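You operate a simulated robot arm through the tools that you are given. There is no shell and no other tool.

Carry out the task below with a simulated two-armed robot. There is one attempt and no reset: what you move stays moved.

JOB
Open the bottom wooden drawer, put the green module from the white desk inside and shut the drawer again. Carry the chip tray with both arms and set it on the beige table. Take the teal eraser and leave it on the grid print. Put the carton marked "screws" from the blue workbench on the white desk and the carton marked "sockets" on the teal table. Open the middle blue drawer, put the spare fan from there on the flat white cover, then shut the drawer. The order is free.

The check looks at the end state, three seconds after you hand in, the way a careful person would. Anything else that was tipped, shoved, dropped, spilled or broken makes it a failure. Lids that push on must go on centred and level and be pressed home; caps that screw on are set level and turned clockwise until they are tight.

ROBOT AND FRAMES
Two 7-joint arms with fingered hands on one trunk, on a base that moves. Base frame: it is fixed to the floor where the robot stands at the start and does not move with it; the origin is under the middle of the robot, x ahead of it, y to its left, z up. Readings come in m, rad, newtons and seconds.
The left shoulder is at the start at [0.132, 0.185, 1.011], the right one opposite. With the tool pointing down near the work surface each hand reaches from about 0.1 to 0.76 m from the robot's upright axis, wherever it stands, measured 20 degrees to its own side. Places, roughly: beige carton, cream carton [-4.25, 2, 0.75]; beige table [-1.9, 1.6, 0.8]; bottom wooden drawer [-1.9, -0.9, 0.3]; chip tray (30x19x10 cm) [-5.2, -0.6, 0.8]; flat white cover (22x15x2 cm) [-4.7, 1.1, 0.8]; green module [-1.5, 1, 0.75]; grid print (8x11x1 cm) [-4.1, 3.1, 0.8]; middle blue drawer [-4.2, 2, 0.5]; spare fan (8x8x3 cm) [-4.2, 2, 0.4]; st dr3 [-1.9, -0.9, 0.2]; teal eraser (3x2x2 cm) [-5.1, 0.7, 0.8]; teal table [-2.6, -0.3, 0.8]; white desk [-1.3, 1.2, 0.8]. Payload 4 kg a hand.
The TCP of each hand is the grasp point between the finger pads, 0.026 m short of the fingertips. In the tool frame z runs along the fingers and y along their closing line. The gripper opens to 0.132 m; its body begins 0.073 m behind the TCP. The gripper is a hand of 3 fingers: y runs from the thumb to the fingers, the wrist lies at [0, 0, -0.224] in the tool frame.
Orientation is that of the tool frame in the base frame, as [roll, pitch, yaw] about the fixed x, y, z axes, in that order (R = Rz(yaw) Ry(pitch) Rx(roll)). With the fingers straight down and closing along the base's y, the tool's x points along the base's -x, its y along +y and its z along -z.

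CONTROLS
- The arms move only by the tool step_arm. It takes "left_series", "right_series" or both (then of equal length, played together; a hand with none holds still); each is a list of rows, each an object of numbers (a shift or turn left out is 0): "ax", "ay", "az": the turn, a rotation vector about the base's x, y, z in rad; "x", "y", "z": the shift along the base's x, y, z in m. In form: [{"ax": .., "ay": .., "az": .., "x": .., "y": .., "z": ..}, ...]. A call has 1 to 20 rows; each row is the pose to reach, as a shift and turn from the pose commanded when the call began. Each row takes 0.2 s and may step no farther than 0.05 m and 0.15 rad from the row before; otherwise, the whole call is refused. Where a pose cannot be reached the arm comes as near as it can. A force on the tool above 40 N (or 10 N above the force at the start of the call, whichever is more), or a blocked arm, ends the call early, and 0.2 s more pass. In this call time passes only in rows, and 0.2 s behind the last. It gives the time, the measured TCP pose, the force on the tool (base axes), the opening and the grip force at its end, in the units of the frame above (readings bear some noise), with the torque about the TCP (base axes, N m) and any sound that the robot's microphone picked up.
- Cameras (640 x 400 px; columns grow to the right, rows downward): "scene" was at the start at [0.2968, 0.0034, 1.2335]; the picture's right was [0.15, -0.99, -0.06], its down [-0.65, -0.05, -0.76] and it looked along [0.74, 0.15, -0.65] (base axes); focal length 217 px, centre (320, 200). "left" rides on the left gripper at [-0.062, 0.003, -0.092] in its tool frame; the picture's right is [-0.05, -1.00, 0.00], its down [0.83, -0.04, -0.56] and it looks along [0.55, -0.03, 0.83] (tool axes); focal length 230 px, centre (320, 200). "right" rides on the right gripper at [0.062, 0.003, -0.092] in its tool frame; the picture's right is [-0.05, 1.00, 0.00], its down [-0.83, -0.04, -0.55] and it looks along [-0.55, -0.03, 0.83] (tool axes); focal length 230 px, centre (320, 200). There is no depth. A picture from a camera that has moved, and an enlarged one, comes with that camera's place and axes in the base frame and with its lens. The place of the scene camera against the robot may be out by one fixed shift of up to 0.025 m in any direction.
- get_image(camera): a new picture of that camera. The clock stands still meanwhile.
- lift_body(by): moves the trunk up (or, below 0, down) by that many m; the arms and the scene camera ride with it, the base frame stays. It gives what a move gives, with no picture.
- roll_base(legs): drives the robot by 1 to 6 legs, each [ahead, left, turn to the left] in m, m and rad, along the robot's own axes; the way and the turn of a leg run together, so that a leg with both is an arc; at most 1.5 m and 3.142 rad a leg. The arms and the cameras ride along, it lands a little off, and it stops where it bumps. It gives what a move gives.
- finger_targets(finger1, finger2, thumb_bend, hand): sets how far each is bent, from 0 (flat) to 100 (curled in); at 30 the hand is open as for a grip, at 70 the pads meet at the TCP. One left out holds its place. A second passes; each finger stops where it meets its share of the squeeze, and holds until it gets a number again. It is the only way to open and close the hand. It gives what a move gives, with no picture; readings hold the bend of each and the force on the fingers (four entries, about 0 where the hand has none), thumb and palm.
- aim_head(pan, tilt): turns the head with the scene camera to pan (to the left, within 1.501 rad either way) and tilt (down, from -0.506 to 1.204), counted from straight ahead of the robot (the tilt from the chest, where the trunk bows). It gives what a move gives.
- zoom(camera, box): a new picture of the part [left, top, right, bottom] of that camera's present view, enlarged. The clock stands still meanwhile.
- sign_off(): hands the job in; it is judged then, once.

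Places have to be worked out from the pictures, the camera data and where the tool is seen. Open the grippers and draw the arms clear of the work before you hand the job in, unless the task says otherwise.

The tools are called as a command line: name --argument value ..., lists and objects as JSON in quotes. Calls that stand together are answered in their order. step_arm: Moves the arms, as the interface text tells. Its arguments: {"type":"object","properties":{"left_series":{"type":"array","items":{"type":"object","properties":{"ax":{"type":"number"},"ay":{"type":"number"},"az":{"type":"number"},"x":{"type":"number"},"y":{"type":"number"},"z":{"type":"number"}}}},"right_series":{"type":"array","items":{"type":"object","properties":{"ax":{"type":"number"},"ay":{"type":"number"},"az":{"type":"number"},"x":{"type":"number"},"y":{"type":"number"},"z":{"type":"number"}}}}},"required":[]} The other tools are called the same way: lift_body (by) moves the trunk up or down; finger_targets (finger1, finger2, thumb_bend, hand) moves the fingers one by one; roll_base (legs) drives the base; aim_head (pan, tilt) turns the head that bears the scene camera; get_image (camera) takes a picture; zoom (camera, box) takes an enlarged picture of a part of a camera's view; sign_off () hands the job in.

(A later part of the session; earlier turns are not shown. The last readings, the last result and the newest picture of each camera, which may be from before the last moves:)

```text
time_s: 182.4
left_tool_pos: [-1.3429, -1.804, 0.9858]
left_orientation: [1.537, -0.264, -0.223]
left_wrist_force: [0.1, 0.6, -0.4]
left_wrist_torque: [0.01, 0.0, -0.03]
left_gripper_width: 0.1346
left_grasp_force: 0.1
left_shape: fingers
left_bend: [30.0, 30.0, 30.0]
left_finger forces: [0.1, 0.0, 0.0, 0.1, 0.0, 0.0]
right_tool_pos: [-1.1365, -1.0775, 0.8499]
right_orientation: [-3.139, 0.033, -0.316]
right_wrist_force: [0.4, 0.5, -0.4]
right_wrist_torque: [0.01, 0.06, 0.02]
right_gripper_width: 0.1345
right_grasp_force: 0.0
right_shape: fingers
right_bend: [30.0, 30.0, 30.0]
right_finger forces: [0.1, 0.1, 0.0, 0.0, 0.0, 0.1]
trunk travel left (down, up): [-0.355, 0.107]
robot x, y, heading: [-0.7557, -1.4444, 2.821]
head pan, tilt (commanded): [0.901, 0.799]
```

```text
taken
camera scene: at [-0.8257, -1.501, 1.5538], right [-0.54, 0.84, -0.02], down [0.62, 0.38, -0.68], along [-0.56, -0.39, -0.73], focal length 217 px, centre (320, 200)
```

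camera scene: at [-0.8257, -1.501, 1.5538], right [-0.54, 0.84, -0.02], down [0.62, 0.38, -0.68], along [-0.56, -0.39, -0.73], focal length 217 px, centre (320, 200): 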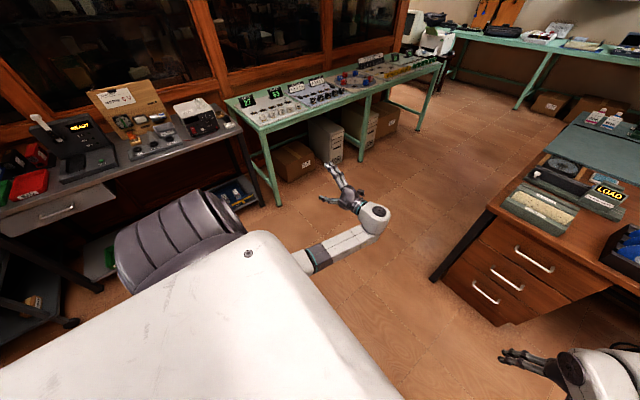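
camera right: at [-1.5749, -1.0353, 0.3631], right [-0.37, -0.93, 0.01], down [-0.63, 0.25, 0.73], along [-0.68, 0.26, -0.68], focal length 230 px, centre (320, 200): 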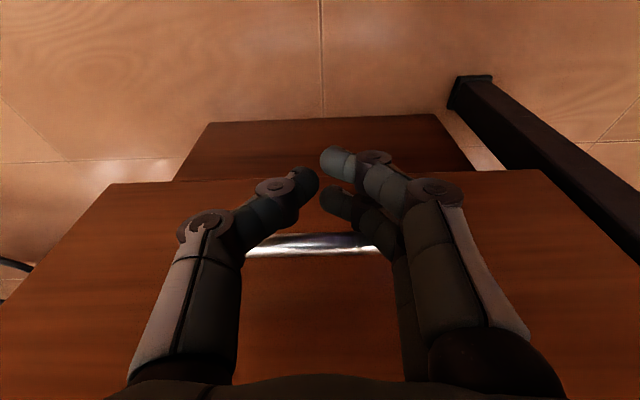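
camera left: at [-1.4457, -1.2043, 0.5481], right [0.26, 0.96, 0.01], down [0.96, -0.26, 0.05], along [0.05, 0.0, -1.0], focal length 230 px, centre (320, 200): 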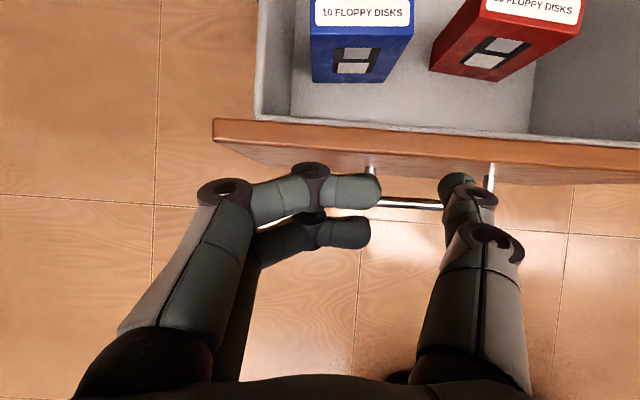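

The elbow now hangs down close to the shoulder, which is a good posture. I roll the hand back to fingers-down here.

step_arm --left_series '[{"ax": 0.132, "ay": -0.019, "az": 0.011}, {"ax": 0.265, "ay": -0.039, "az": 0.022}, {"ax": 0.397, "ay": -0.058, "az": 0.034}, {"ax": 0.529, "ay": -0.077, "az": 0.045}, {"ax": 0.661, "ay": -0.096, "az": 0.056}, {"ax": 0.794, "ay": -0.116, "az": 0.067}, {"ax": 0.926, "ay": -0.135, "az": 0.079}, {"ax": 1.058, "ay": -0.154, "az": 0.09}, {"ax": 1.19, "ay": -0.173, "az": 0.101}, {"ax": 1.323, "ay": -0.193, "az": 0.112}, {"ax": 1.455, "ay": -0.212, "az": 0.124}, {"ax": 1.587, "ay": -0.231, "az": 0.135}]'

get_image --camera "scene"

```text
time_s: 185.0
left_tool_pos: [-1.3458, -1.8022, 0.9815]
left_orientation: [3.14, 0.0, -0.324]
left_wrist_force: [-0.2, 0.2, 0.0]
left_wrist_torque: [0.0, 0.02, -0.03]
left_gripper_width: 0.1347
left_grasp_force: 0.0
left_shape: fingers
left_bend: [30.0, 30.0, 30.0]
left_finger forces: [0.0, 0.0, 0.1, 0.0, 0.0, 0.1]
right_tool_pos: [-1.1371, -1.0774, 0.8502]
right_orientation: [-3.141, 0.031, -0.316]
right_wrist_force: [0.1, 0.1, 0.3]
right_wrist_torque: [-0.01, -0.01, 0.0]
right_gripper_width: 0.1342
right_grasp_force: 0.1
right_shape: fingers
right_bend: [30.0, 30.0, 30.0]
right_finger forces: [0.0, 0.0, 0.0, 0.0, 0.0, 0.0]
trunk travel left (down, up): [-0.355, 0.107]
robot x, y, heading: [-0.7538, -1.4409, 2.816]
head pan, tilt (commanded): [0.901, 0.799]
```

```text
taken
camera scene: at [-0.8271, -1.5007, 1.5537], right [-0.54, 0.84, -0.02], down [0.62, 0.38, -0.68], along [-0.56, -0.39, -0.73], focal length 217 px, centre (320, 200)
```

scene: 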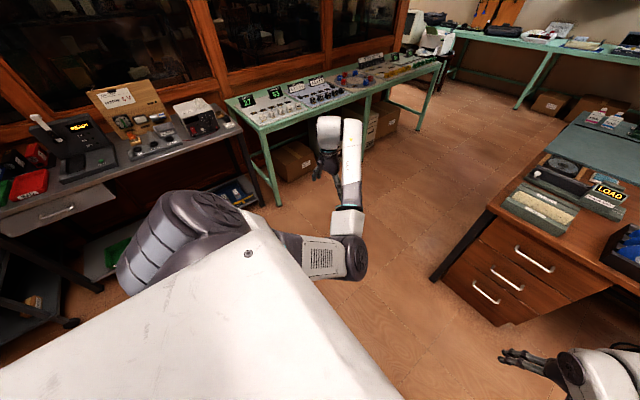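

Rolled back it took the inner branch again; the first time it worked because the arm was fully straight before the roll. I repeat with a full stretch first.

step_arm --left_series '[{"x": -0.032, "y": 0.021, "z": 0.013}, {"x": -0.064, "y": 0.043, "z": 0.026}, {"x": -0.097, "y": 0.064, "z": 0.039}, {"x": -0.129, "y": 0.086, "z": 0.052}, {"x": -0.161, "y": 0.107, "z": 0.065}, {"x": -0.193, "y": 0.129, "z": 0.078}, {"x": -0.226, "y": 0.15, "z": 0.091}, {"x": -0.258, "y": 0.172, "z": 0.104}, {"x": -0.258, "y": 0.172, "z": 0.104, "ax": -0.14}, {"x": -0.258, "y": 0.172, "z": 0.104, "ax": -0.28}, {"x": -0.258, "y": 0.172, "z": 0.104, "ax": -0.42}, {"x": -0.258, "y": 0.172, "z": 0.104, "ax": -0.56}, {"x": -0.258, "y": 0.172, "z": 0.104, "ax": -0.7}, {"x": -0.258, "y": 0.172, "z": 0.104, "ax": -0.84}, {"x": -0.258, "y": 0.172, "z": 0.104, "ax": -0.98}, {"x": -0.258, "y": 0.172, "z": 0.104, "ax": -1.12}, {"x": -0.258, "y": 0.172, "z": 0.104, "ax": -1.26}, {"x": -0.258, "y": 0.172, "z": 0.104, "ax": -1.4}]'

step_arm --left_series '[{"x": 0.03, "y": -0.02, "z": -0.02}, {"x": 0.06, "y": -0.04, "z": -0.04}, {"x": 0.09, "y": -0.06, "z": -0.06}, {"x": 0.12, "y": -0.08, "z": -0.08}, {"x": 0.15, "y": -0.1, "z": -0.1}, {"x": 0.18, "y": -0.12, "z": -0.12}]'

get_image --camera "scene"

```text
time_s: 188.8
left_tool_pos: [-1.5173, -1.6618, 1.1172]
left_orientation: [1.751, -0.32, -0.057]
left_wrist_force: [0.8, 1.3, -0.9]
left_wrist_torque: [-0.07, -0.01, 0.0]
left_gripper_width: 0.1347
left_grasp_force: 0.0
left_shape: fingers
left_bend: [30.0, 30.0, 30.0]
left_finger forces: [0.1, 0.0, 0.0, 0.0, 0.0, 0.0]
left hand out of reach, approached as far as the arm can: row 8, 9, 10, 11, 12, 13, 14, 15, 16, 17, 18
right_tool_pos: [-1.1383, -1.0793, 0.8502]
right_orientation: [-3.135, 0.031, -0.316]
right_wrist_force: [0.1, -0.6, 0.2]
right_wrist_torque: [0.04, -0.01, -0.01]
right_gripper_width: 0.134
right_grasp_force: 0.1
right_shape: fingers
right_bend: [30.0, 30.0, 30.0]
right_finger forces: [0.0, 0.0, 0.1, 0.1, 0.0, 0.0]
trunk travel left (down, up): [-0.355, 0.107]
robot x, y, heading: [-0.7538, -1.4453, 2.812]
head pan, tilt (commanded): [0.901, 0.799]
```

```text
time_s: 190.2
left_tool_pos: [-1.5153, -1.6607, 1.1206]
left_orientation: [1.748, -0.319, -0.055]
left_wrist_force: [0.0, 0.0, -0.6]
left_wrist_torque: [0.01, -0.01, 0.01]
left_gripper_width: 0.1349
left_grasp_force: 0.0
left_shape: fingers
left_bend: [30.0, 30.0, 30.0]
left_finger forces: [0.1, 0.0, 0.0, 0.1, 0.0, 0.0]
left hand out of reach, approached as far as the arm can: row 1, 2, 3, 4, 5, 6
right_tool_pos: [-1.1379, -1.0766, 0.849]
right_orientation: [-3.14, 0.031, -0.317]
right_wrist_force: [-0.5, -0.3, -0.5]
right_wrist_torque: [0.0, 0.0, 0.05]
right_gripper_width: 0.1341
right_grasp_force: 0.0
right_shape: fingers
right_bend: [30.0, 30.0, 30.0]
right_finger forces: [0.0, 0.0, 0.0, 0.0, 0.0, 0.0]
trunk travel left (down, up): [-0.355, 0.107]
robot x, y, heading: [-0.7544, -1.4456, 2.818]
head pan, tilt (commanded): [0.901, 0.799]
```

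```text
taken
camera scene: at [-0.8266, -1.4998, 1.5538], right [-0.54, 0.84, -0.02], down [0.62, 0.38, -0.68], along [-0.56, -0.39, -0.73], focal length 217 px, centre (320, 200)
```

scene: 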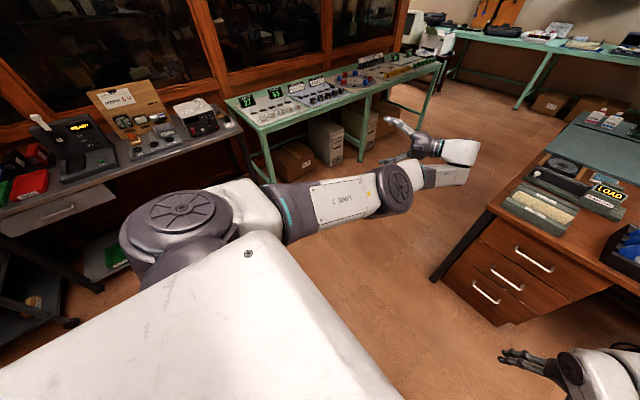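

The arm is straight as in the success before; the commanded pose was still beyond reach. I keep pulling back outward.

step_arm --left_series '[{"x": 0.03, "y": -0.02, "z": -0.02}, {"x": 0.06, "y": -0.04, "z": -0.04}, {"x": 0.09, "y": -0.06, "z": -0.06}, {"x": 0.12, "y": -0.08, "z": -0.08}, {"x": 0.15, "y": -0.1, "z": -0.1}, {"x": 0.18, "y": -0.12, "z": -0.12}]'

get_image --camera "scene"

```text
time_s: 191.6
left_tool_pos: [-1.5149, -1.659, 1.1198]
left_orientation: [1.748, -0.318, -0.056]
left_wrist_force: [-0.1, 0.3, -0.2]
left_wrist_torque: [0.01, -0.02, 0.03]
left_gripper_width: 0.1344
left_grasp_force: 0.0
left_shape: fingers
left_bend: [30.0, 30.0, 30.0]
left_finger forces: [0.0, 0.1, 0.0, 0.1, 0.1, 0.0]
left hand out of reach, approached as far as the arm can: row 1, 2, 3, 4, 5, 6
right_tool_pos: [-1.1376, -1.0764, 0.849]
right_orientation: [-3.139, 0.032, -0.316]
right_wrist_force: [0.4, -0.9, 0.1]
right_wrist_torque: [-0.02, -0.05, -0.04]
right_gripper_width: 0.1341
right_grasp_force: 0.0
right_shape: fingers
right_bend: [30.0, 30.0, 30.0]
right_finger forces: [0.0, 0.0, 0.2, 0.1, 0.0, 0.0]
trunk travel left (down, up): [-0.355, 0.107]
robot x, y, heading: [-0.756, -1.4476, 2.813]
head pan, tilt (commanded): [0.901, 0.799]
```

```text
taken
camera scene: at [-0.8268, -1.5002, 1.5538], right [-0.54, 0.84, -0.02], down [0.62, 0.38, -0.68], along [-0.56, -0.39, -0.73], focal length 217 px, centre (320, 200)
```

scene: 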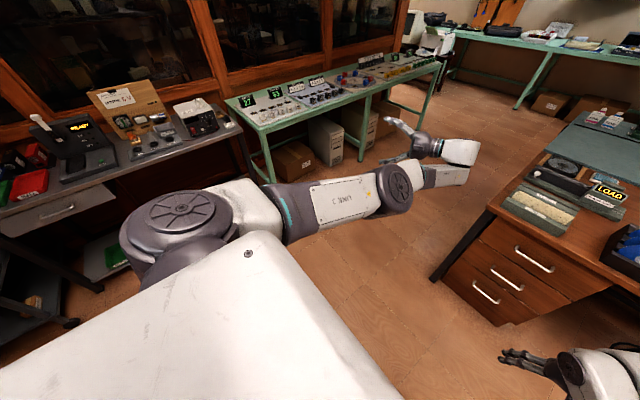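

It stays put at the straight-arm singularity. I move the hand sideways and down instead, to break the arm line.

step_arm --left_series '[{"y": -0.03, "z": -0.03}, {"y": -0.06, "z": -0.06}, {"y": -0.09, "z": -0.09, "x": 0.01}, {"y": -0.12, "z": -0.12, "x": 0.03}, {"y": -0.14, "z": -0.14, "x": 0.06}, {"y": -0.15, "z": -0.16, "x": 0.1}, {"y": -0.15, "z": -0.17, "x": 0.14}, {"y": -0.15, "z": -0.17, "x": 0.18}]'

get_image --camera "scene"

```text
time_s: 193.4
left_tool_pos: [-1.3312, -1.8153, 0.952]
left_orientation: [1.748, -0.317, -0.053]
left_wrist_force: [0.8, 0.5, 0.2]
left_wrist_torque: [0.0, -0.02, -0.01]
left_gripper_width: 0.1348
left_grasp_force: 0.1
left_shape: fingers
left_bend: [30.0, 30.0, 30.0]
left_finger forces: [0.0, 0.0, 0.0, 0.0, 0.0, 0.1]
left hand out of reach, approached as far as the arm can: row 4
right_tool_pos: [-1.1349, -1.0782, 0.8503]
right_orientation: [-3.139, 0.035, -0.316]
right_wrist_force: [-0.5, 0.2, -0.1]
right_wrist_torque: [0.01, 0.01, 0.03]
right_gripper_width: 0.1343
right_grasp_force: 0.1
right_shape: fingers
right_bend: [30.0, 30.0, 30.0]
right_finger forces: [0.0, 0.1, 0.0, 0.0, 0.1, 0.0]
trunk travel left (down, up): [-0.355, 0.107]
robot x, y, heading: [-0.7533, -1.4458, 2.814]
head pan, tilt (commanded): [0.901, 0.799]
```

```text
taken
camera scene: at [-0.8248, -1.5011, 1.5539], right [-0.55, 0.84, -0.02], down [0.62, 0.38, -0.68], along [-0.56, -0.39, -0.73], focal length 217 px, centre (320, 200)
```

scene: 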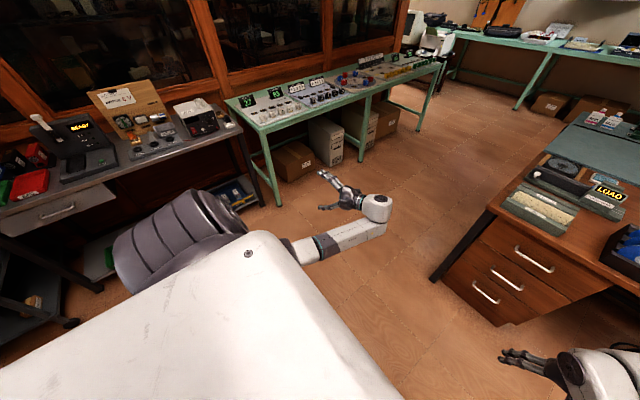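

The elbow hangs down again. This time I roll the hand back about the wrist (so the wrist stays in place) to keep that elbow posture.

step_arm --left_series '[{"ax": 0.1275, "y": 0.0066, "z": -0.0278}, {"ax": 0.255, "y": 0.0166, "z": -0.0545}, {"ax": 0.3825, "y": 0.03, "z": -0.0798}, {"ax": 0.51, "y": 0.0465, "z": -0.1032}, {"ax": 0.6375, "y": 0.0657, "z": -0.1242}, {"ax": 0.765, "y": 0.0876, "z": -0.1426}, {"ax": 0.8925, "y": 0.1116, "z": -0.1582}, {"ax": 1.02, "y": 0.1373, "z": -0.1705}, {"ax": 1.1475, "y": 0.1645, "z": -0.1795}, {"ax": 1.275, "y": 0.1925, "z": -0.1849}, {"ax": 1.4025, "y": 0.221, "z": -0.1865}]'

get_image --camera "scene"

```text
time_s: 196.0
left_tool_pos: [-1.3488, -1.6426, 0.769]
left_orientation: [3.076, 0.004, -0.3]
left_wrist_force: [0.4, 1.1, -0.1]
left_wrist_torque: [-0.06, -0.01, 0.02]
left_gripper_width: 0.1346
left_grasp_force: 0.1
left_shape: fingers
left_bend: [30.0, 30.0, 30.0]
left_finger forces: [0.0, 0.0, 0.0, 0.0, 0.1, 0.0]
right_tool_pos: [-1.1358, -1.0771, 0.8497]
right_orientation: [-3.14, 0.031, -0.314]
right_wrist_force: [0.2, 0.1, 0.1]
right_wrist_torque: [-0.02, 0.03, 0.01]
right_gripper_width: 0.1342
right_grasp_force: 0.0
right_shape: fingers
right_bend: [30.0, 30.0, 30.0]
right_finger forces: [0.0, 0.1, 0.0, 0.0, 0.0, 0.0]
trunk travel left (down, up): [-0.355, 0.107]
robot x, y, heading: [-0.7586, -1.4464, 2.817]
head pan, tilt (commanded): [0.901, 0.799]
stopped in row 11 (left hand): the arm was blocked; the commanded pose is now the measured one
```

```text
taken
camera scene: at [-0.8266, -1.5003, 1.5538], right [-0.54, 0.84, -0.02], down [0.62, 0.38, -0.68], along [-0.56, -0.39, -0.73], focal length 217 px, centre (320, 200)
```

scene: 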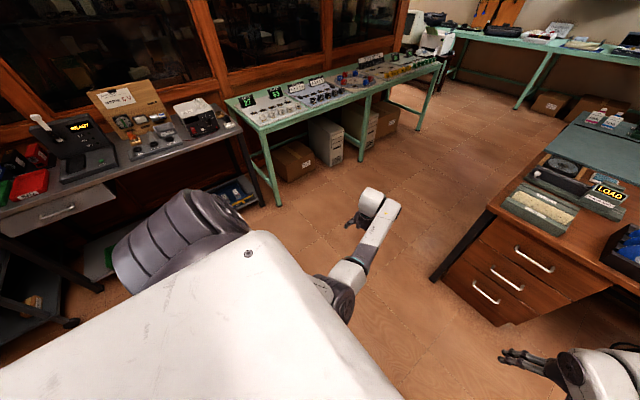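

Blocked against the chest once more. I stretch the arm straight again and roll it farther than before (about 2.2 rad), so the upper arm turns enough.

step_arm --left_series '[{"x": -0.03, "y": 0.0, "z": 0.035}, {"x": -0.06, "y": 0.0, "z": 0.07}, {"x": -0.09, "y": 0.0, "z": 0.105}, {"x": -0.12, "y": 0.0, "z": 0.14}, {"x": -0.15, "y": 0.0, "z": 0.175}, {"x": -0.18, "y": 0.0, "z": 0.21}, {"x": -0.21, "y": 0.0, "z": 0.245}, {"x": -0.24, "y": 0.0, "z": 0.28}, {"x": -0.24, "y": 0.0, "z": 0.28, "ax": -0.14}, {"x": -0.24, "y": 0.0, "z": 0.28, "ax": -0.28}, {"x": -0.24, "y": 0.0, "z": 0.28, "ax": -0.42}, {"x": -0.24, "y": 0.0, "z": 0.28, "ax": -0.56}, {"x": -0.24, "y": 0.0, "z": 0.28, "ax": -0.7}, {"x": -0.24, "y": 0.0, "z": 0.28, "ax": -0.84}, {"x": -0.24, "y": 0.0, "z": 0.28, "ax": -0.98}, {"x": -0.24, "y": 0.0, "z": 0.28, "ax": -1.12}, {"x": -0.24, "y": 0.0, "z": 0.28, "ax": -1.26}, {"x": -0.24, "y": 0.0, "z": 0.28, "ax": -1.4}]'

step_arm --left_series '[{"ax": -0.14}, {"ax": -0.28}, {"ax": -0.42}, {"ax": -0.56}, {"ax": -0.7}, {"ax": -0.84}]'

get_image --camera "scene"

```text
time_s: 199.8
left_tool_pos: [-1.5009, -1.644, 1.0674]
left_orientation: [1.788, -0.298, -0.075]
left_wrist_force: [-0.5, -1.6, 2.6]
left_wrist_torque: [0.15, -0.02, 0.1]
left_gripper_width: 0.1341
left_grasp_force: 0.1
left_shape: fingers
left_bend: [30.0, 30.0, 30.0]
left_finger forces: [0.0, 0.1, 0.1, 0.0, 0.0, 0.0]
left hand out of reach, approached as far as the arm can: row 8, 9, 10, 11, 12, 13, 14, 15, 16, 17, 18
right_tool_pos: [-1.1358, -1.0763, 0.8486]
right_orientation: [-3.138, 0.032, -0.318]
right_wrist_force: [0.1, -0.4, -0.3]
right_wrist_torque: [-0.02, 0.04, -0.01]
right_gripper_width: 0.1345
right_grasp_force: 0.0
right_shape: fingers
right_bend: [30.0, 30.0, 30.0]
right_finger forces: [0.0, 0.0, 0.0, 0.1, 0.0, 0.0]
trunk travel left (down, up): [-0.355, 0.107]
robot x, y, heading: [-0.7543, -1.4465, 2.819]
head pan, tilt (commanded): [0.901, 0.799]
```

```text
time_s: 201.2
left_tool_pos: [-1.4751, -1.649, 1.0874]
left_orientation: [1.399, -0.298, 0.031]
left_wrist_force: [-0.4, -1.2, 0.0]
left_wrist_torque: [-0.01, -0.01, -0.01]
left_gripper_width: 0.1343
left_grasp_force: 0.0
left_shape: fingers
left_bend: [30.0, 30.0, 30.0]
left_finger forces: [0.0, 0.0, 0.0, 0.0, 0.0, 0.0]
left hand out of reach, approached as far as the arm can: row 1, 2, 3, 4, 5, 6
right_tool_pos: [-1.1373, -1.0758, 0.8499]
right_orientation: [-3.14, 0.031, -0.316]
right_wrist_force: [0.0, 0.6, -0.2]
right_wrist_torque: [0.01, 0.01, 0.01]
right_gripper_width: 0.1339
right_grasp_force: 0.1
right_shape: fingers
right_bend: [30.0, 30.0, 30.0]
right_finger forces: [0.0, 0.0, 0.1, 0.0, 0.1, 0.1]
trunk travel left (down, up): [-0.355, 0.107]
robot x, y, heading: [-0.7535, -1.4468, 2.815]
head pan, tilt (commanded): [0.901, 0.799]
```

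```text
taken
camera scene: at [-0.8267, -1.4999, 1.5538], right [-0.55, 0.84, -0.02], down [0.62, 0.38, -0.68], along [-0.56, -0.39, -0.73], focal length 217 px, centre (320, 200)
```

scene: 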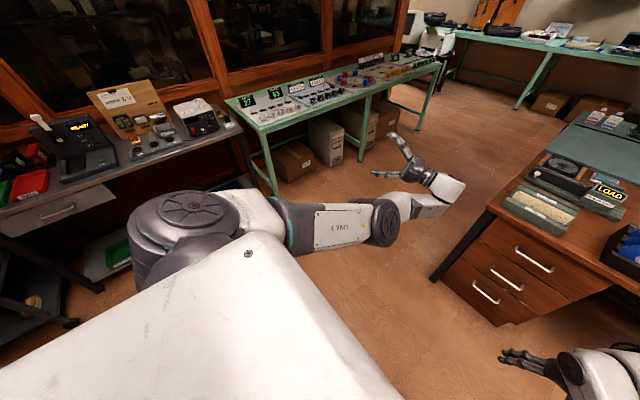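

Now I fold it back outward as in the first success.

step_arm --left_series '[{"x": 0.03, "y": -0.025, "z": 0.0}, {"x": 0.06, "y": -0.05, "z": 0.0}, {"x": 0.09, "y": -0.075, "z": -0.01}, {"x": 0.12, "y": -0.1, "z": -0.03}, {"x": 0.15, "y": -0.12, "z": -0.05}, {"x": 0.18, "y": -0.14, "z": -0.07}, {"x": 0.21, "y": -0.16, "z": -0.09}]'

get_image --camera "scene"

```text
time_s: 202.8
left_tool_pos: [-1.4583, -1.7091, 1.0181]
left_orientation: [1.402, -0.299, 0.03]
left_wrist_force: [0.1, -1.0, -0.4]
left_wrist_torque: [-0.01, 0.01, 0.02]
left_gripper_width: 0.1347
left_grasp_force: 0.0
left_shape: fingers
left_bend: [30.0, 30.0, 30.0]
left_finger forces: [0.0, 0.0, 0.0, 0.1, 0.1, 0.1]
left hand out of reach, approached as far as the arm can: row 1, 2, 3, 4, 5, 6, 7
right_tool_pos: [-1.1367, -1.0764, 0.8497]
right_orientation: [-3.14, 0.03, -0.316]
right_wrist_force: [-0.7, 0.3, 0.6]
right_wrist_torque: [0.01, 0.02, 0.02]
right_gripper_width: 0.134
right_grasp_force: 0.1
right_shape: fingers
right_bend: [30.0, 30.0, 30.0]
right_finger forces: [0.0, 0.1, 0.0, 0.0, 0.0, 0.1]
trunk travel left (down, up): [-0.355, 0.107]
robot x, y, heading: [-0.755, -1.4474, 2.818]
head pan, tilt (commanded): [0.901, 0.799]
```

```text
taken
camera scene: at [-0.8267, -1.5001, 1.5538], right [-0.55, 0.84, -0.02], down [0.62, 0.38, -0.68], along [-0.56, -0.39, -0.73], focal length 217 px, centre (320, 200)
```

scene: 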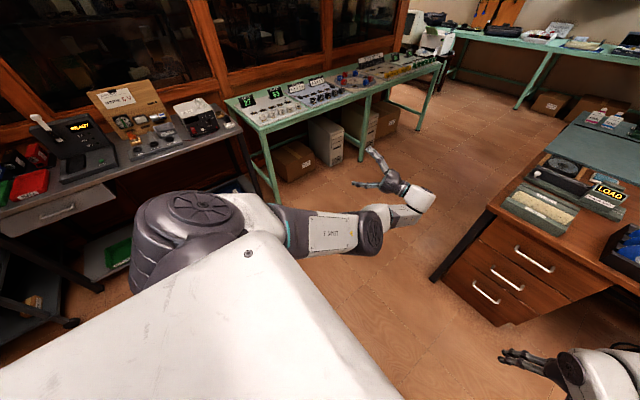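

It is coming slowly. I continue the inward-outward fold.

step_arm --left_series '[{"x": 0.035, "y": -0.02, "z": -0.01}, {"x": 0.07, "y": -0.04, "z": -0.02}, {"x": 0.105, "y": -0.06, "z": -0.03}, {"x": 0.14, "y": -0.08, "z": -0.04}, {"x": 0.175, "y": -0.1, "z": -0.05}, {"x": 0.21, "y": -0.12, "z": -0.06}]'

get_image --camera "scene"

```text
time_s: 204.2
left_tool_pos: [-1.4582, -1.7092, 1.0184]
left_orientation: [1.4, -0.298, 0.03]
left_wrist_force: [-0.3, -0.7, 0.1]
left_wrist_torque: [0.0, -0.01, -0.05]
left_gripper_width: 0.1346
left_grasp_force: 0.2
left_shape: fingers
left_bend: [30.0, 30.0, 30.0]
left_finger forces: [0.1, 0.0, 0.0, 0.0, 0.0, 0.0]
left hand out of reach, approached as far as the arm can: row 1, 2, 3, 4, 5, 6
right_tool_pos: [-1.1362, -1.077, 0.8502]
right_orientation: [-3.139, 0.032, -0.314]
right_wrist_force: [0.7, -0.8, 0.9]
right_wrist_torque: [0.02, 0.03, -0.02]
right_gripper_width: 0.134
right_grasp_force: 0.0
right_shape: fingers
right_bend: [30.0, 30.0, 30.0]
right_finger forces: [0.0, 0.0, 0.1, 0.1, 0.0, 0.0]
trunk travel left (down, up): [-0.355, 0.107]
robot x, y, heading: [-0.7556, -1.4453, 2.815]
head pan, tilt (commanded): [0.901, 0.799]
```

```text
taken
camera scene: at [-0.8267, -1.5002, 1.5538], right [-0.54, 0.84, -0.02], down [0.62, 0.38, -0.68], along [-0.56, -0.39, -0.73], focal length 217 px, centre (320, 200)
```

scene: 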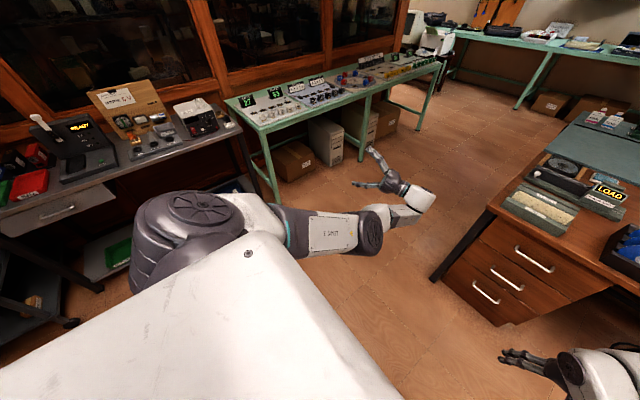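

Stuck at the singular line again. I break it with a sideways and upward motion this time.

step_arm --left_series '[{"x": 0.01, "y": -0.04, "z": 0.01}, {"x": 0.03, "y": -0.08, "z": 0.02}, {"x": 0.06, "y": -0.11, "z": 0.03}, {"x": 0.1, "y": -0.13, "z": 0.03}, {"x": 0.14, "y": -0.15, "z": 0.02}, {"x": 0.18, "y": -0.16, "z": 0.0}, {"x": 0.22, "y": -0.17, "z": -0.02}]'

get_image --camera "scene"

```text
time_s: 205.8
left_tool_pos: [-1.458, -1.7094, 1.0184]
left_orientation: [1.4, -0.298, 0.031]
left_wrist_force: [0.2, 0.2, -0.9]
left_wrist_torque: [0.01, 0.02, 0.03]
left_gripper_width: 0.1348
left_grasp_force: 0.0
left_shape: fingers
left_bend: [30.0, 30.0, 30.0]
left_finger forces: [0.1, 0.0, 0.1, 0.1, 0.1, 0.1]
left hand out of reach, approached as far as the arm can: row 1, 2, 3, 4, 5, 6, 7
right_tool_pos: [-1.1359, -1.0768, 0.8506]
right_orientation: [-3.138, 0.03, -0.316]
right_wrist_force: [-0.2, 0.3, -0.1]
right_wrist_torque: [0.04, 0.01, 0.01]
right_gripper_width: 0.1337
right_grasp_force: 0.1
right_shape: fingers
right_bend: [30.0, 30.0, 30.0]
right_finger forces: [0.0, 0.0, 0.1, 0.0, 0.1, 0.0]
trunk travel left (down, up): [-0.355, 0.107]
robot x, y, heading: [-0.7596, -1.4449, 2.812]
head pan, tilt (commanded): [0.901, 0.799]
```

```text
taken
camera scene: at [-0.8267, -1.5002, 1.5538], right [-0.54, 0.84, -0.02], down [0.62, 0.38, -0.68], along [-0.56, -0.39, -0.73], focal length 217 px, centre (320, 200)
```

scene: 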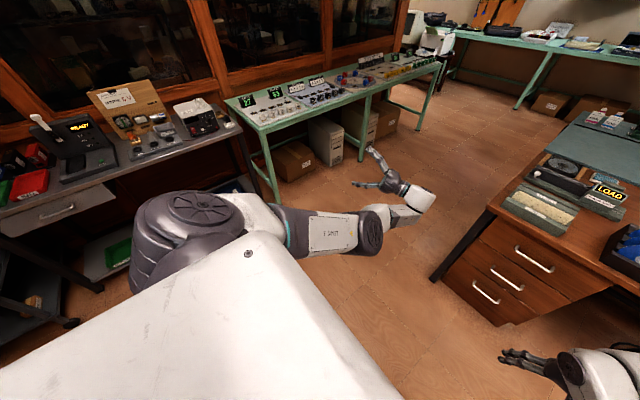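

The commanded roll is beyond a wrist limit, so everything counts as unreachable. I roll back 0.6 rad while drawing the hand in.

step_arm --left_series '[{"ax": 0.14}, {"ax": 0.28}, {"ax": 0.42}, {"ax": 0.56}, {"ax": 0.7}, {"ax": 0.7, "x": 0.03, "y": -0.02, "z": -0.02}, {"ax": 0.7, "x": 0.06, "y": -0.04, "z": -0.04}, {"ax": 0.7, "x": 0.09, "y": -0.06, "z": -0.06}, {"ax": 0.7, "x": 0.12, "y": -0.08, "z": -0.08}]'

get_image --camera "scene"

```text
time_s: 207.8
left_tool_pos: [-1.3244, -1.7926, 0.9342]
left_orientation: [2.13, -0.242, -0.173]
left_wrist_force: [0.0, 0.2, 0.7]
left_wrist_torque: [0.01, 0.02, -0.01]
left_gripper_width: 0.1349
left_grasp_force: 0.1
left_shape: fingers
left_bend: [30.0, 30.0, 30.0]
left_finger forces: [0.1, 0.1, 0.1, 0.1, 0.1, 0.1]
left hand out of reach, approached as far as the arm can: row 1, 2, 3, 4, 5
right_tool_pos: [-1.1376, -1.0801, 0.8517]
right_orientation: [-3.137, 0.034, -0.316]
right_wrist_force: [-0.9, -0.4, 0.2]
right_wrist_torque: [0.07, 0.02, 0.05]
right_gripper_width: 0.1343
right_grasp_force: 0.1
right_shape: fingers
right_bend: [30.0, 30.0, 30.0]
right_finger forces: [0.0, 0.0, 0.0, 0.1, 0.0, 0.0]
trunk travel left (down, up): [-0.355, 0.107]
robot x, y, heading: [-0.7552, -1.4461, 2.817]
head pan, tilt (commanded): [0.901, 0.799]
```

```text
taken
camera scene: at [-0.8265, -1.5055, 1.5536], right [-0.55, 0.84, -0.02], down [0.62, 0.39, -0.68], along [-0.56, -0.38, -0.73], focal length 217 px, centre (320, 200)
```

scene: 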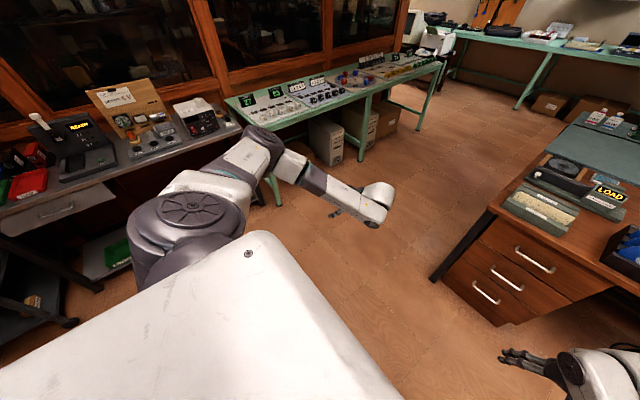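

The elbow is out and up now. I finish rolling the hand to fingers-down here, then bring it in front.

step_arm --left_series '[{"ax": 0.129, "ay": -0.004, "az": -0.002}, {"ax": 0.257, "ay": -0.008, "az": -0.004}, {"ax": 0.386, "ay": -0.013, "az": -0.006}, {"ax": 0.515, "ay": -0.017, "az": -0.008}, {"ax": 0.643, "ay": -0.021, "az": -0.01}, {"ax": 0.772, "ay": -0.025, "az": -0.012}, {"ax": 0.9, "ay": -0.03, "az": -0.014}, {"ax": 1.029, "ay": -0.034, "az": -0.016}]'

step_arm --left_series '[{"x": -0.003, "y": 0.037, "z": -0.005}, {"x": -0.006, "y": 0.073, "z": -0.01}, {"x": -0.01, "y": 0.11, "z": -0.015}, {"x": -0.013, "y": 0.147, "z": -0.02}, {"x": -0.017, "y": 0.183, "z": -0.025}]'

get_image --camera "scene"

```text
time_s: 209.6
left_tool_pos: [-1.3248, -1.7887, 0.9359]
left_orientation: [3.14, 0.0, -0.328]
left_wrist_force: [1.1, -0.1, -0.5]
left_wrist_torque: [0.0, 0.03, -0.01]
left_gripper_width: 0.1346
left_grasp_force: 0.0
left_shape: fingers
left_bend: [30.0, 30.0, 30.0]
left_finger forces: [0.1, 0.0, 0.1, 0.0, 0.1, 0.0]
right_tool_pos: [-1.1362, -1.0777, 0.8495]
right_orientation: [-3.138, 0.034, -0.316]
right_wrist_force: [0.2, 0.4, 0.0]
right_wrist_torque: [0.02, 0.02, 0.01]
right_gripper_width: 0.1342
right_grasp_force: 0.0
right_shape: fingers
right_bend: [30.0, 30.0, 30.0]
right_finger forces: [0.0, 0.0, 0.0, 0.1, 0.1, 0.1]
trunk travel left (down, up): [-0.355, 0.107]
robot x, y, heading: [-0.756, -1.4465, 2.817]
head pan, tilt (commanded): [0.901, 0.799]
```

```text
time_s: 210.8
left_tool_pos: [-1.3403, -1.6044, 0.9092]
left_orientation: [3.136, -0.002, -0.329]
left_wrist_force: [-0.1, 0.6, 0.1]
left_wrist_torque: [0.0, 0.02, -0.02]
left_gripper_width: 0.1347
left_grasp_force: 0.0
left_shape: fingers
left_bend: [30.0, 30.0, 30.0]
left_finger forces: [0.0, 0.0, 0.0, 0.1, 0.1, 0.0]
right_tool_pos: [-1.1373, -1.0765, 0.85]
right_orientation: [-3.14, 0.031, -0.314]
right_wrist_force: [0.1, 0.5, 0.0]
right_wrist_torque: [-0.01, 0.02, 0.01]
right_gripper_width: 0.1341
right_grasp_force: 0.1
right_shape: fingers
right_bend: [30.0, 30.0, 30.0]
right_finger forces: [0.1, 0.0, 0.1, 0.0, 0.0, 0.1]
trunk travel left (down, up): [-0.355, 0.107]
robot x, y, heading: [-0.7562, -1.4487, 2.819]
head pan, tilt (commanded): [0.901, 0.799]
```

```text
taken
camera scene: at [-0.8271, -1.499, 1.5538], right [-0.55, 0.84, -0.03], down [0.62, 0.38, -0.68], along [-0.56, -0.39, -0.73], focal length 217 px, centre (320, 200)
```

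scene: 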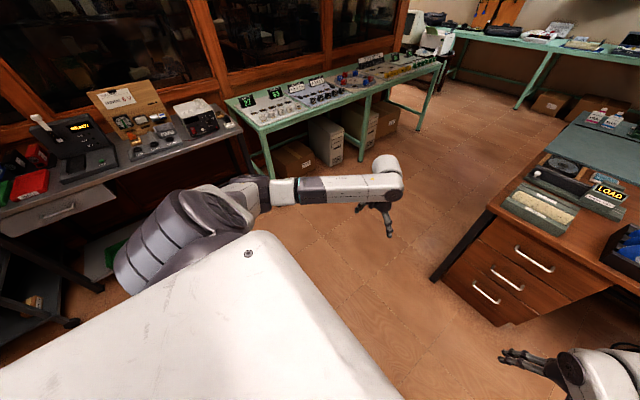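

The left arm is in a good posture again. The chip tray lies almost straight ahead down the corridor left of the desks, so I slide left 0.6 m, drive ahead 1.4 m and look.

roll_base --legs '[[0, 0.6, 0], [1.4, 0, 0]]'

aim_head --pan 0.0 --tilt 0.25

get_image --camera "scene"

```text
time_s: 220.8
left_tool_pos: [-2.8801, -1.7198, 0.9105]
left_orientation: [3.137, -0.002, -0.33]
left_wrist_force: [-0.2, 0.2, -0.3]
left_wrist_torque: [0.01, 0.02, 0.01]
left_gripper_width: 0.1342
left_grasp_force: 0.0
left_shape: fingers
left_bend: [30.0, 30.0, 30.0]
left_finger forces: [0.0, 0.0, 0.0, 0.0, 0.1, 0.0]
right_tool_pos: [-2.6745, -1.1929, 0.85]
right_orientation: [-3.14, 0.032, -0.317]
right_wrist_force: [0.1, -0.2, -0.1]
right_wrist_torque: [-0.02, 0.0, 0.0]
right_gripper_width: 0.1341
right_grasp_force: 0.0
right_shape: fingers
right_bend: [30.0, 30.0, 30.0]
right_finger forces: [0.0, 0.0, 0.0, 0.0, 0.0, 0.0]
trunk travel left (down, up): [-0.355, 0.107]
robot x, y, heading: [-2.2931, -1.5638, 2.814]
head pan, tilt (commanded): [0.901, 0.799]
```

```text
time_s: 222.0
left_tool_pos: [-2.8808, -1.7214, 0.9107]
left_orientation: [3.139, 0.0, -0.33]
left_wrist_force: [0.0, 0.2, -0.1]
left_wrist_torque: [0.01, -0.02, 0.01]
left_gripper_width: 0.1347
left_grasp_force: 0.0
left_shape: fingers
left_bend: [30.0, 30.0, 30.0]
left_finger forces: [0.0, 0.1, 0.1, 0.0, 0.1, 0.1]
right_tool_pos: [-2.674, -1.1914, 0.8499]
right_orientation: [-3.139, 0.032, -0.316]
right_wrist_force: [0.2, -0.3, -0.6]
right_wrist_torque: [0.0, 0.0, 0.02]
right_gripper_width: 0.1342
right_grasp_force: 0.1
right_shape: fingers
right_bend: [30.0, 30.0, 30.0]
right_finger forces: [0.0, 0.1, 0.0, 0.0, 0.1, 0.1]
trunk travel left (down, up): [-0.355, 0.107]
robot x, y, heading: [-2.2918, -1.5625, 2.818]
head pan, tilt (commanded): [0.0, 0.25]
```

```text
taken
camera scene: at [-2.388, -1.542, 1.6014], right [0.32, 0.95, 0.0], down [0.26, -0.09, -0.96], along [-0.91, 0.31, -0.28], focal length 217 px, centre (320, 200)
```

scene: 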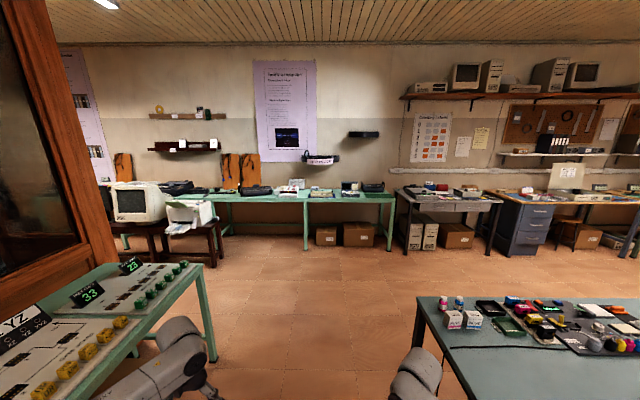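

The far wall is in view: the green bench straight ahead, a grey table to its right and the blue workbench beyond. I zoom in to identify the chip tray and the other items.

zoom --camera "scene" --box '[230, 165, 410, 255]'

zoom --camera "scene" --box '[385, 165, 565, 260]'

zoom --camera "scene" --box '[485, 150, 640, 250]'

```text
3.56 times, centred on (320, 210) of scene
camera zoom: at [-2.388, -1.542, 1.6014], right [0.32, 0.95, 0.0], down [0.26, -0.09, -0.96], along [-0.91, 0.31, -0.28], focal length 773 px, centre (320, 164)
```

zoom: 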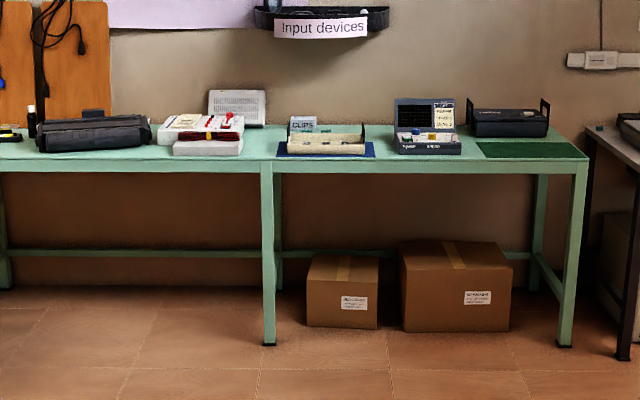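

```text
3.56 times, centred on (475, 212) of scene
camera zoom: at [-2.388, -1.542, 1.6014], right [0.32, 0.95, 0.0], down [0.26, -0.09, -0.96], along [-0.91, 0.31, -0.28], focal length 773 px, centre (-231, 156)
```

zoom: 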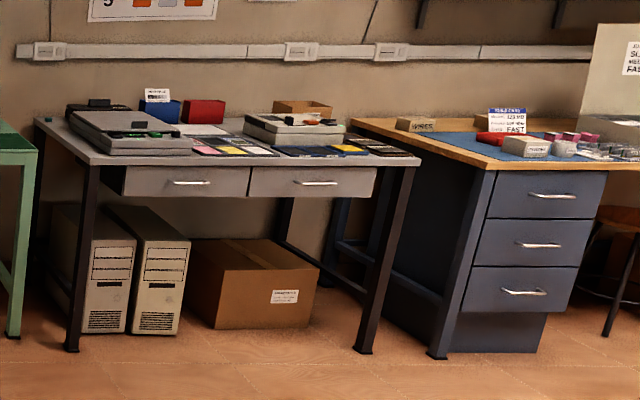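

```text
4.00 times, centred on (562, 200) of scene
camera zoom: at [-2.388, -1.542, 1.6014], right [0.32, 0.95, 0.0], down [0.26, -0.09, -0.96], along [-0.91, 0.31, -0.28], focal length 870 px, centre (-650, 200)
```

zoom: 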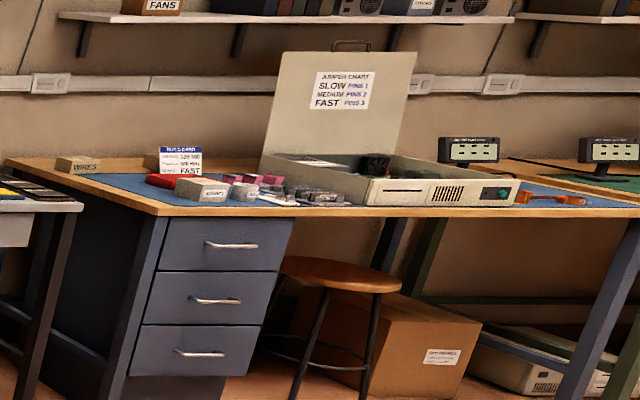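

The cream tray with dark end handles on the blue mat is at about (-5.14, -0.59), matching the chip tray and dead ahead. I drive 2.4 m forward to stand before it.

roll_base --legs '[[1.3, 0, 0], [1.05, 0, 0]]'

aim_head --pan 0.0 --tilt 0.6

get_image --camera "scene"

```text
time_s: 233.7
left_tool_pos: [-5.1323, -0.9949, 0.9112]
left_orientation: [3.138, -0.001, -0.303]
left_wrist_force: [0.0, -0.2, -1.2]
left_wrist_torque: [0.01, 0.02, 0.0]
left_gripper_width: 0.1349
left_grasp_force: 0.0
left_shape: fingers
left_bend: [30.0, 30.0, 30.0]
left_finger forces: [0.1, 0.1, 0.1, 0.0, 0.0, 0.1]
right_tool_pos: [-4.9407, -0.461, 0.8499]
right_orientation: [3.142, 0.03, -0.29]
right_wrist_force: [-1.0, -0.1, 0.1]
right_wrist_torque: [-0.01, -0.04, 0.01]
right_gripper_width: 0.134
right_grasp_force: 0.0
right_shape: fingers
right_bend: [30.0, 30.0, 30.0]
right_finger forces: [0.1, 0.1, 0.0, 0.0, 0.1, 0.0]
trunk travel left (down, up): [-0.355, 0.107]
robot x, y, heading: [-4.5551, -0.8197, 2.845]
head pan, tilt (commanded): [0.0, 0.25]
```

```text
time_s: 234.5
left_tool_pos: [-5.1329, -0.9945, 0.9095]
left_orientation: [3.139, -0.003, -0.304]
left_wrist_force: [-0.4, -0.3, -0.6]
left_wrist_torque: [0.01, -0.01, -0.02]
left_gripper_width: 0.1348
left_grasp_force: 0.1
left_shape: fingers
left_bend: [30.0, 30.0, 30.0]
left_finger forces: [0.0, 0.0, 0.0, 0.0, 0.1, 0.1]
right_tool_pos: [-4.9417, -0.4618, 0.8494]
right_orientation: [-3.14, 0.032, -0.29]
right_wrist_force: [0.4, -0.4, -0.2]
right_wrist_torque: [-0.01, -0.02, 0.02]
right_gripper_width: 0.1342
right_grasp_force: 0.1
right_shape: fingers
right_bend: [30.0, 30.0, 30.0]
right_finger forces: [0.1, 0.1, 0.0, 0.0, 0.0, 0.0]
trunk travel left (down, up): [-0.355, 0.107]
robot x, y, heading: [-4.5559, -0.8253, 2.844]
head pan, tilt (commanded): [0.0, 0.6]
```

```text
taken
camera scene: at [-4.6392, -0.8051, 1.5695], right [0.29, 0.96, 0.0], down [0.56, -0.17, -0.81], along [-0.77, 0.24, -0.59], focal length 217 px, centre (320, 200)
```

scene: 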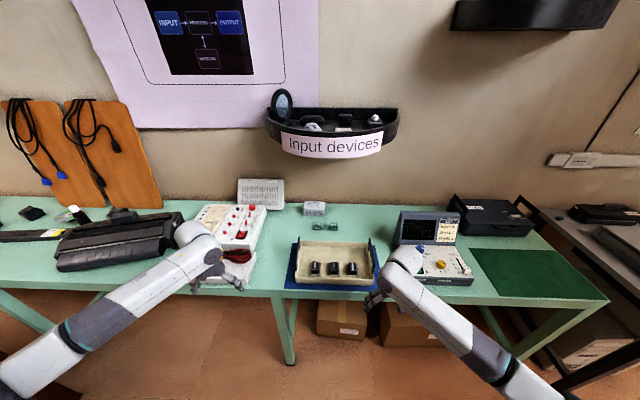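

The tray stands at the bench edge between a white device and a blue one. I zoom in for its geometry.

zoom --camera "scene" --box '[260, 195, 420, 295]'

get_image --camera "right"

get_image --camera "left"

```text
4.00 times, centred on (340, 245) of scene
camera zoom: at [-4.6392, -0.8051, 1.5695], right [0.29, 0.96, 0.0], down [0.56, -0.17, -0.81], along [-0.77, 0.24, -0.59], focal length 870 px, centre (240, 20)
```

zoom: 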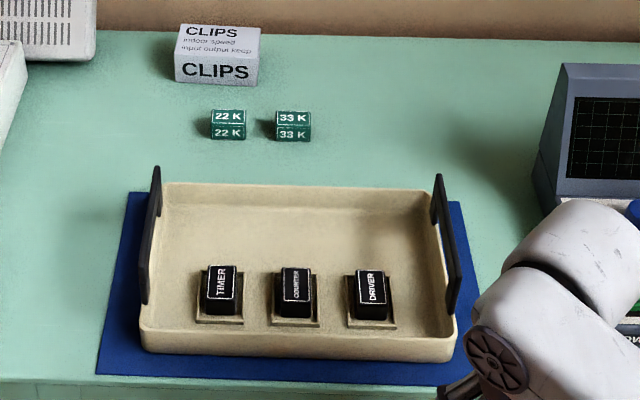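

```text
taken
camera right: at [-4.8807, -0.4823, 0.94], right [-0.34, -0.94, 0.0], down [-0.77, 0.27, 0.58], along [-0.55, 0.2, -0.81], focal length 230 px, centre (320, 200)
```

right: 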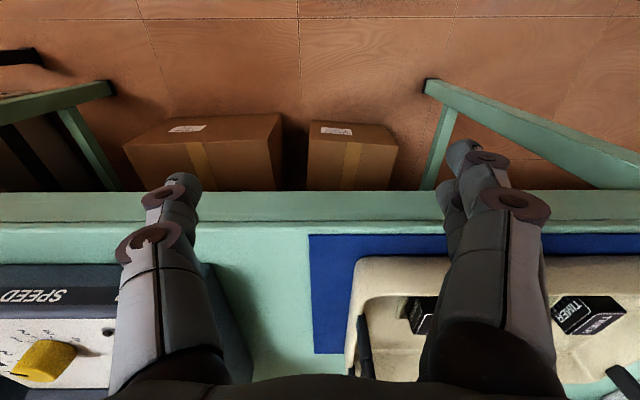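

```text
taken
camera left: at [-5.192, -0.9782, 1.0029], right [0.25, 0.97, 0.0], down [0.81, -0.2, 0.56], along [0.54, -0.14, -0.83], focal length 230 px, centre (320, 200)
```

left: 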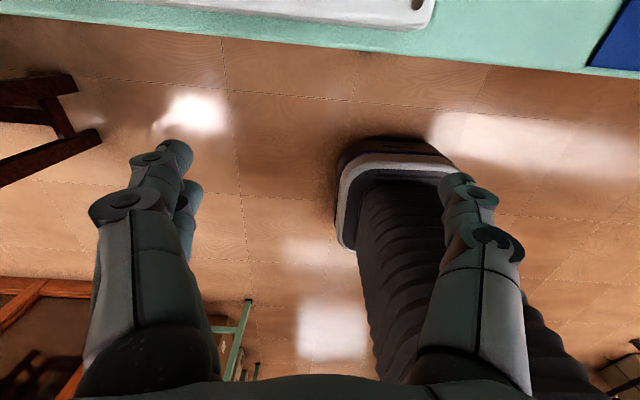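

Left and right handles of the tray are about 29.5 cm apart, centre near (-5.16, -0.575), with chips inside. I raise the trunk 8 cm, then square up and come closer.

lift_body --by 0.09

roll_base --legs '[[0, -0.066, -0.03], [0.1, 0, 0]]'

get_image --camera "scene"

get_image --camera "right"

```text
time_s: 235.8
left_tool_pos: [-5.1318, -0.9949, 1.0005]
left_orientation: [3.135, -0.001, -0.305]
left_wrist_force: [-0.4, -0.6, -0.3]
left_wrist_torque: [-0.01, 0.0, -0.02]
left_gripper_width: 0.1345
left_grasp_force: 0.0
left_shape: fingers
left_bend: [30.0, 30.0, 30.0]
left_finger forces: [0.1, 0.1, 0.0, 0.1, 0.0, 0.0]
right_tool_pos: [-4.9414, -0.4609, 0.9405]
right_orientation: [-3.14, 0.032, -0.291]
right_wrist_force: [-1.2, 0.7, 0.1]
right_wrist_torque: [-0.03, 0.04, -0.01]
right_gripper_width: 0.1339
right_grasp_force: 0.1
right_shape: fingers
right_bend: [30.0, 30.0, 30.0]
right_finger forces: [0.0, 0.0, 0.1, 0.1, 0.1, 0.0]
trunk travel left (down, up): [-0.445, 0.017]
robot x, y, heading: [-4.5506, -0.8189, 2.841]
head pan, tilt (commanded): [0.0, 0.6]
```

```text
time_s: 237.5
left_tool_pos: [-5.2099, -0.8821, 1.0022]
left_orientation: [3.136, 0.001, -0.331]
left_wrist_force: [0.2, 0.2, 0.5]
left_wrist_torque: [-0.02, 0.05, 0.03]
left_gripper_width: 0.1346
left_grasp_force: 0.1
left_shape: fingers
left_bend: [30.0, 30.0, 30.0]
left_finger forces: [0.1, 0.0, 0.1, 0.1, 0.0, 0.0]
right_tool_pos: [-5.0027, -0.3558, 0.94]
right_orientation: [-3.14, 0.035, -0.319]
right_wrist_force: [-0.3, -0.3, -1.5]
right_wrist_torque: [0.0, 0.01, -0.02]
right_gripper_width: 0.1341
right_grasp_force: 0.0
right_shape: fingers
right_bend: [30.0, 30.0, 30.0]
right_finger forces: [0.0, 0.1, 0.0, 0.0, 0.0, 0.0]
trunk travel left (down, up): [-0.445, 0.017]
robot x, y, heading: [-4.6251, -0.7242, 2.815]
head pan, tilt (commanded): [0.0, 0.6]
```

```text
taken
camera scene: at [-4.6934, -0.7111, 1.6638], right [0.32, 0.95, 0.0], down [0.53, -0.18, -0.83], along [-0.78, 0.26, -0.56], focal length 217 px, centre (320, 200)
```

scene: 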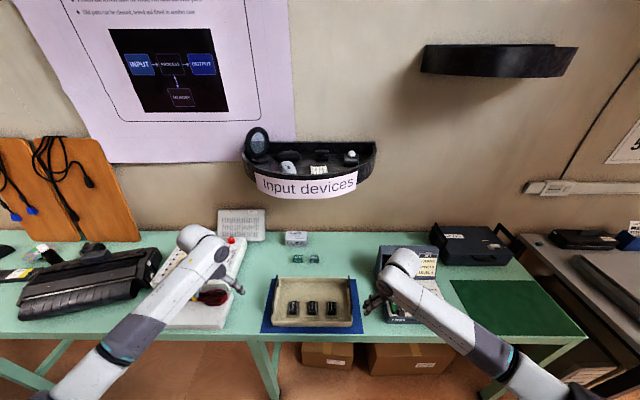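

```text
taken
camera right: at [-4.9428, -0.377, 1.0301], right [-0.36, -0.93, 0.0], down [-0.76, 0.3, 0.58], along [-0.54, 0.21, -0.81], focal length 230 px, centre (320, 200)
```

right: 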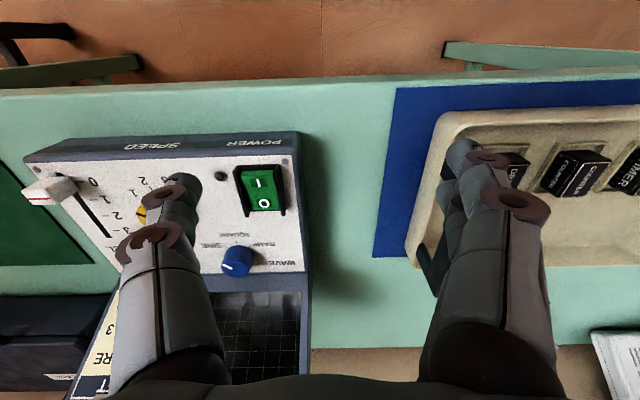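

Squared up now. I zoom to locate both handle bars relative to the hands.

zoom --camera "scene" --box '[240, 255, 400, 355]'

get_image --camera "left"

```text
4.00 times, centred on (320, 305) of scene
camera zoom: at [-4.6934, -0.7111, 1.6638], right [0.32, 0.95, 0.0], down [0.53, -0.18, -0.83], along [-0.78, 0.26, -0.56], focal length 870 px, centre (320, -220)
```

zoom: 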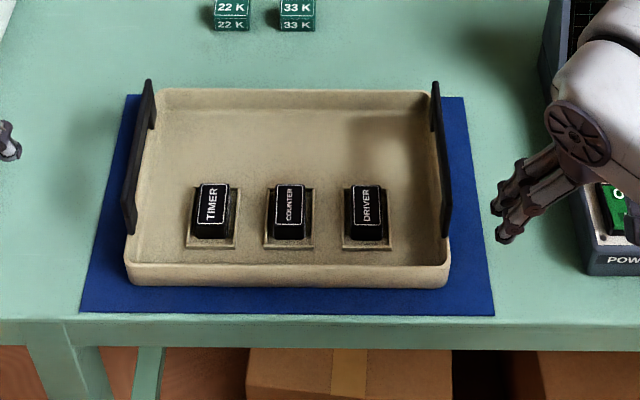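

```text
taken
camera left: at [-5.2681, -0.8637, 1.0942], right [0.28, 0.96, -0.01], down [0.8, -0.23, 0.55], along [0.53, -0.16, -0.83], focal length 230 px, centre (320, 200)
```

left: 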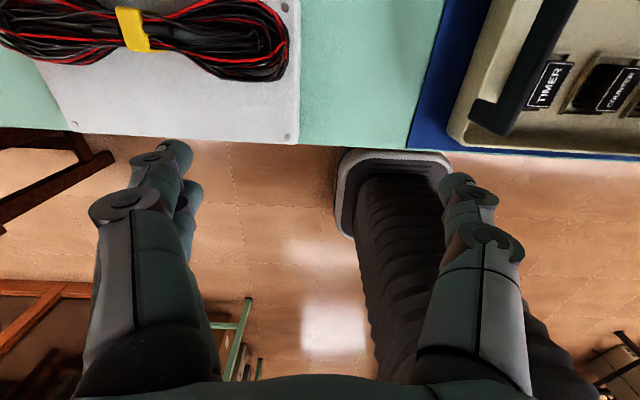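

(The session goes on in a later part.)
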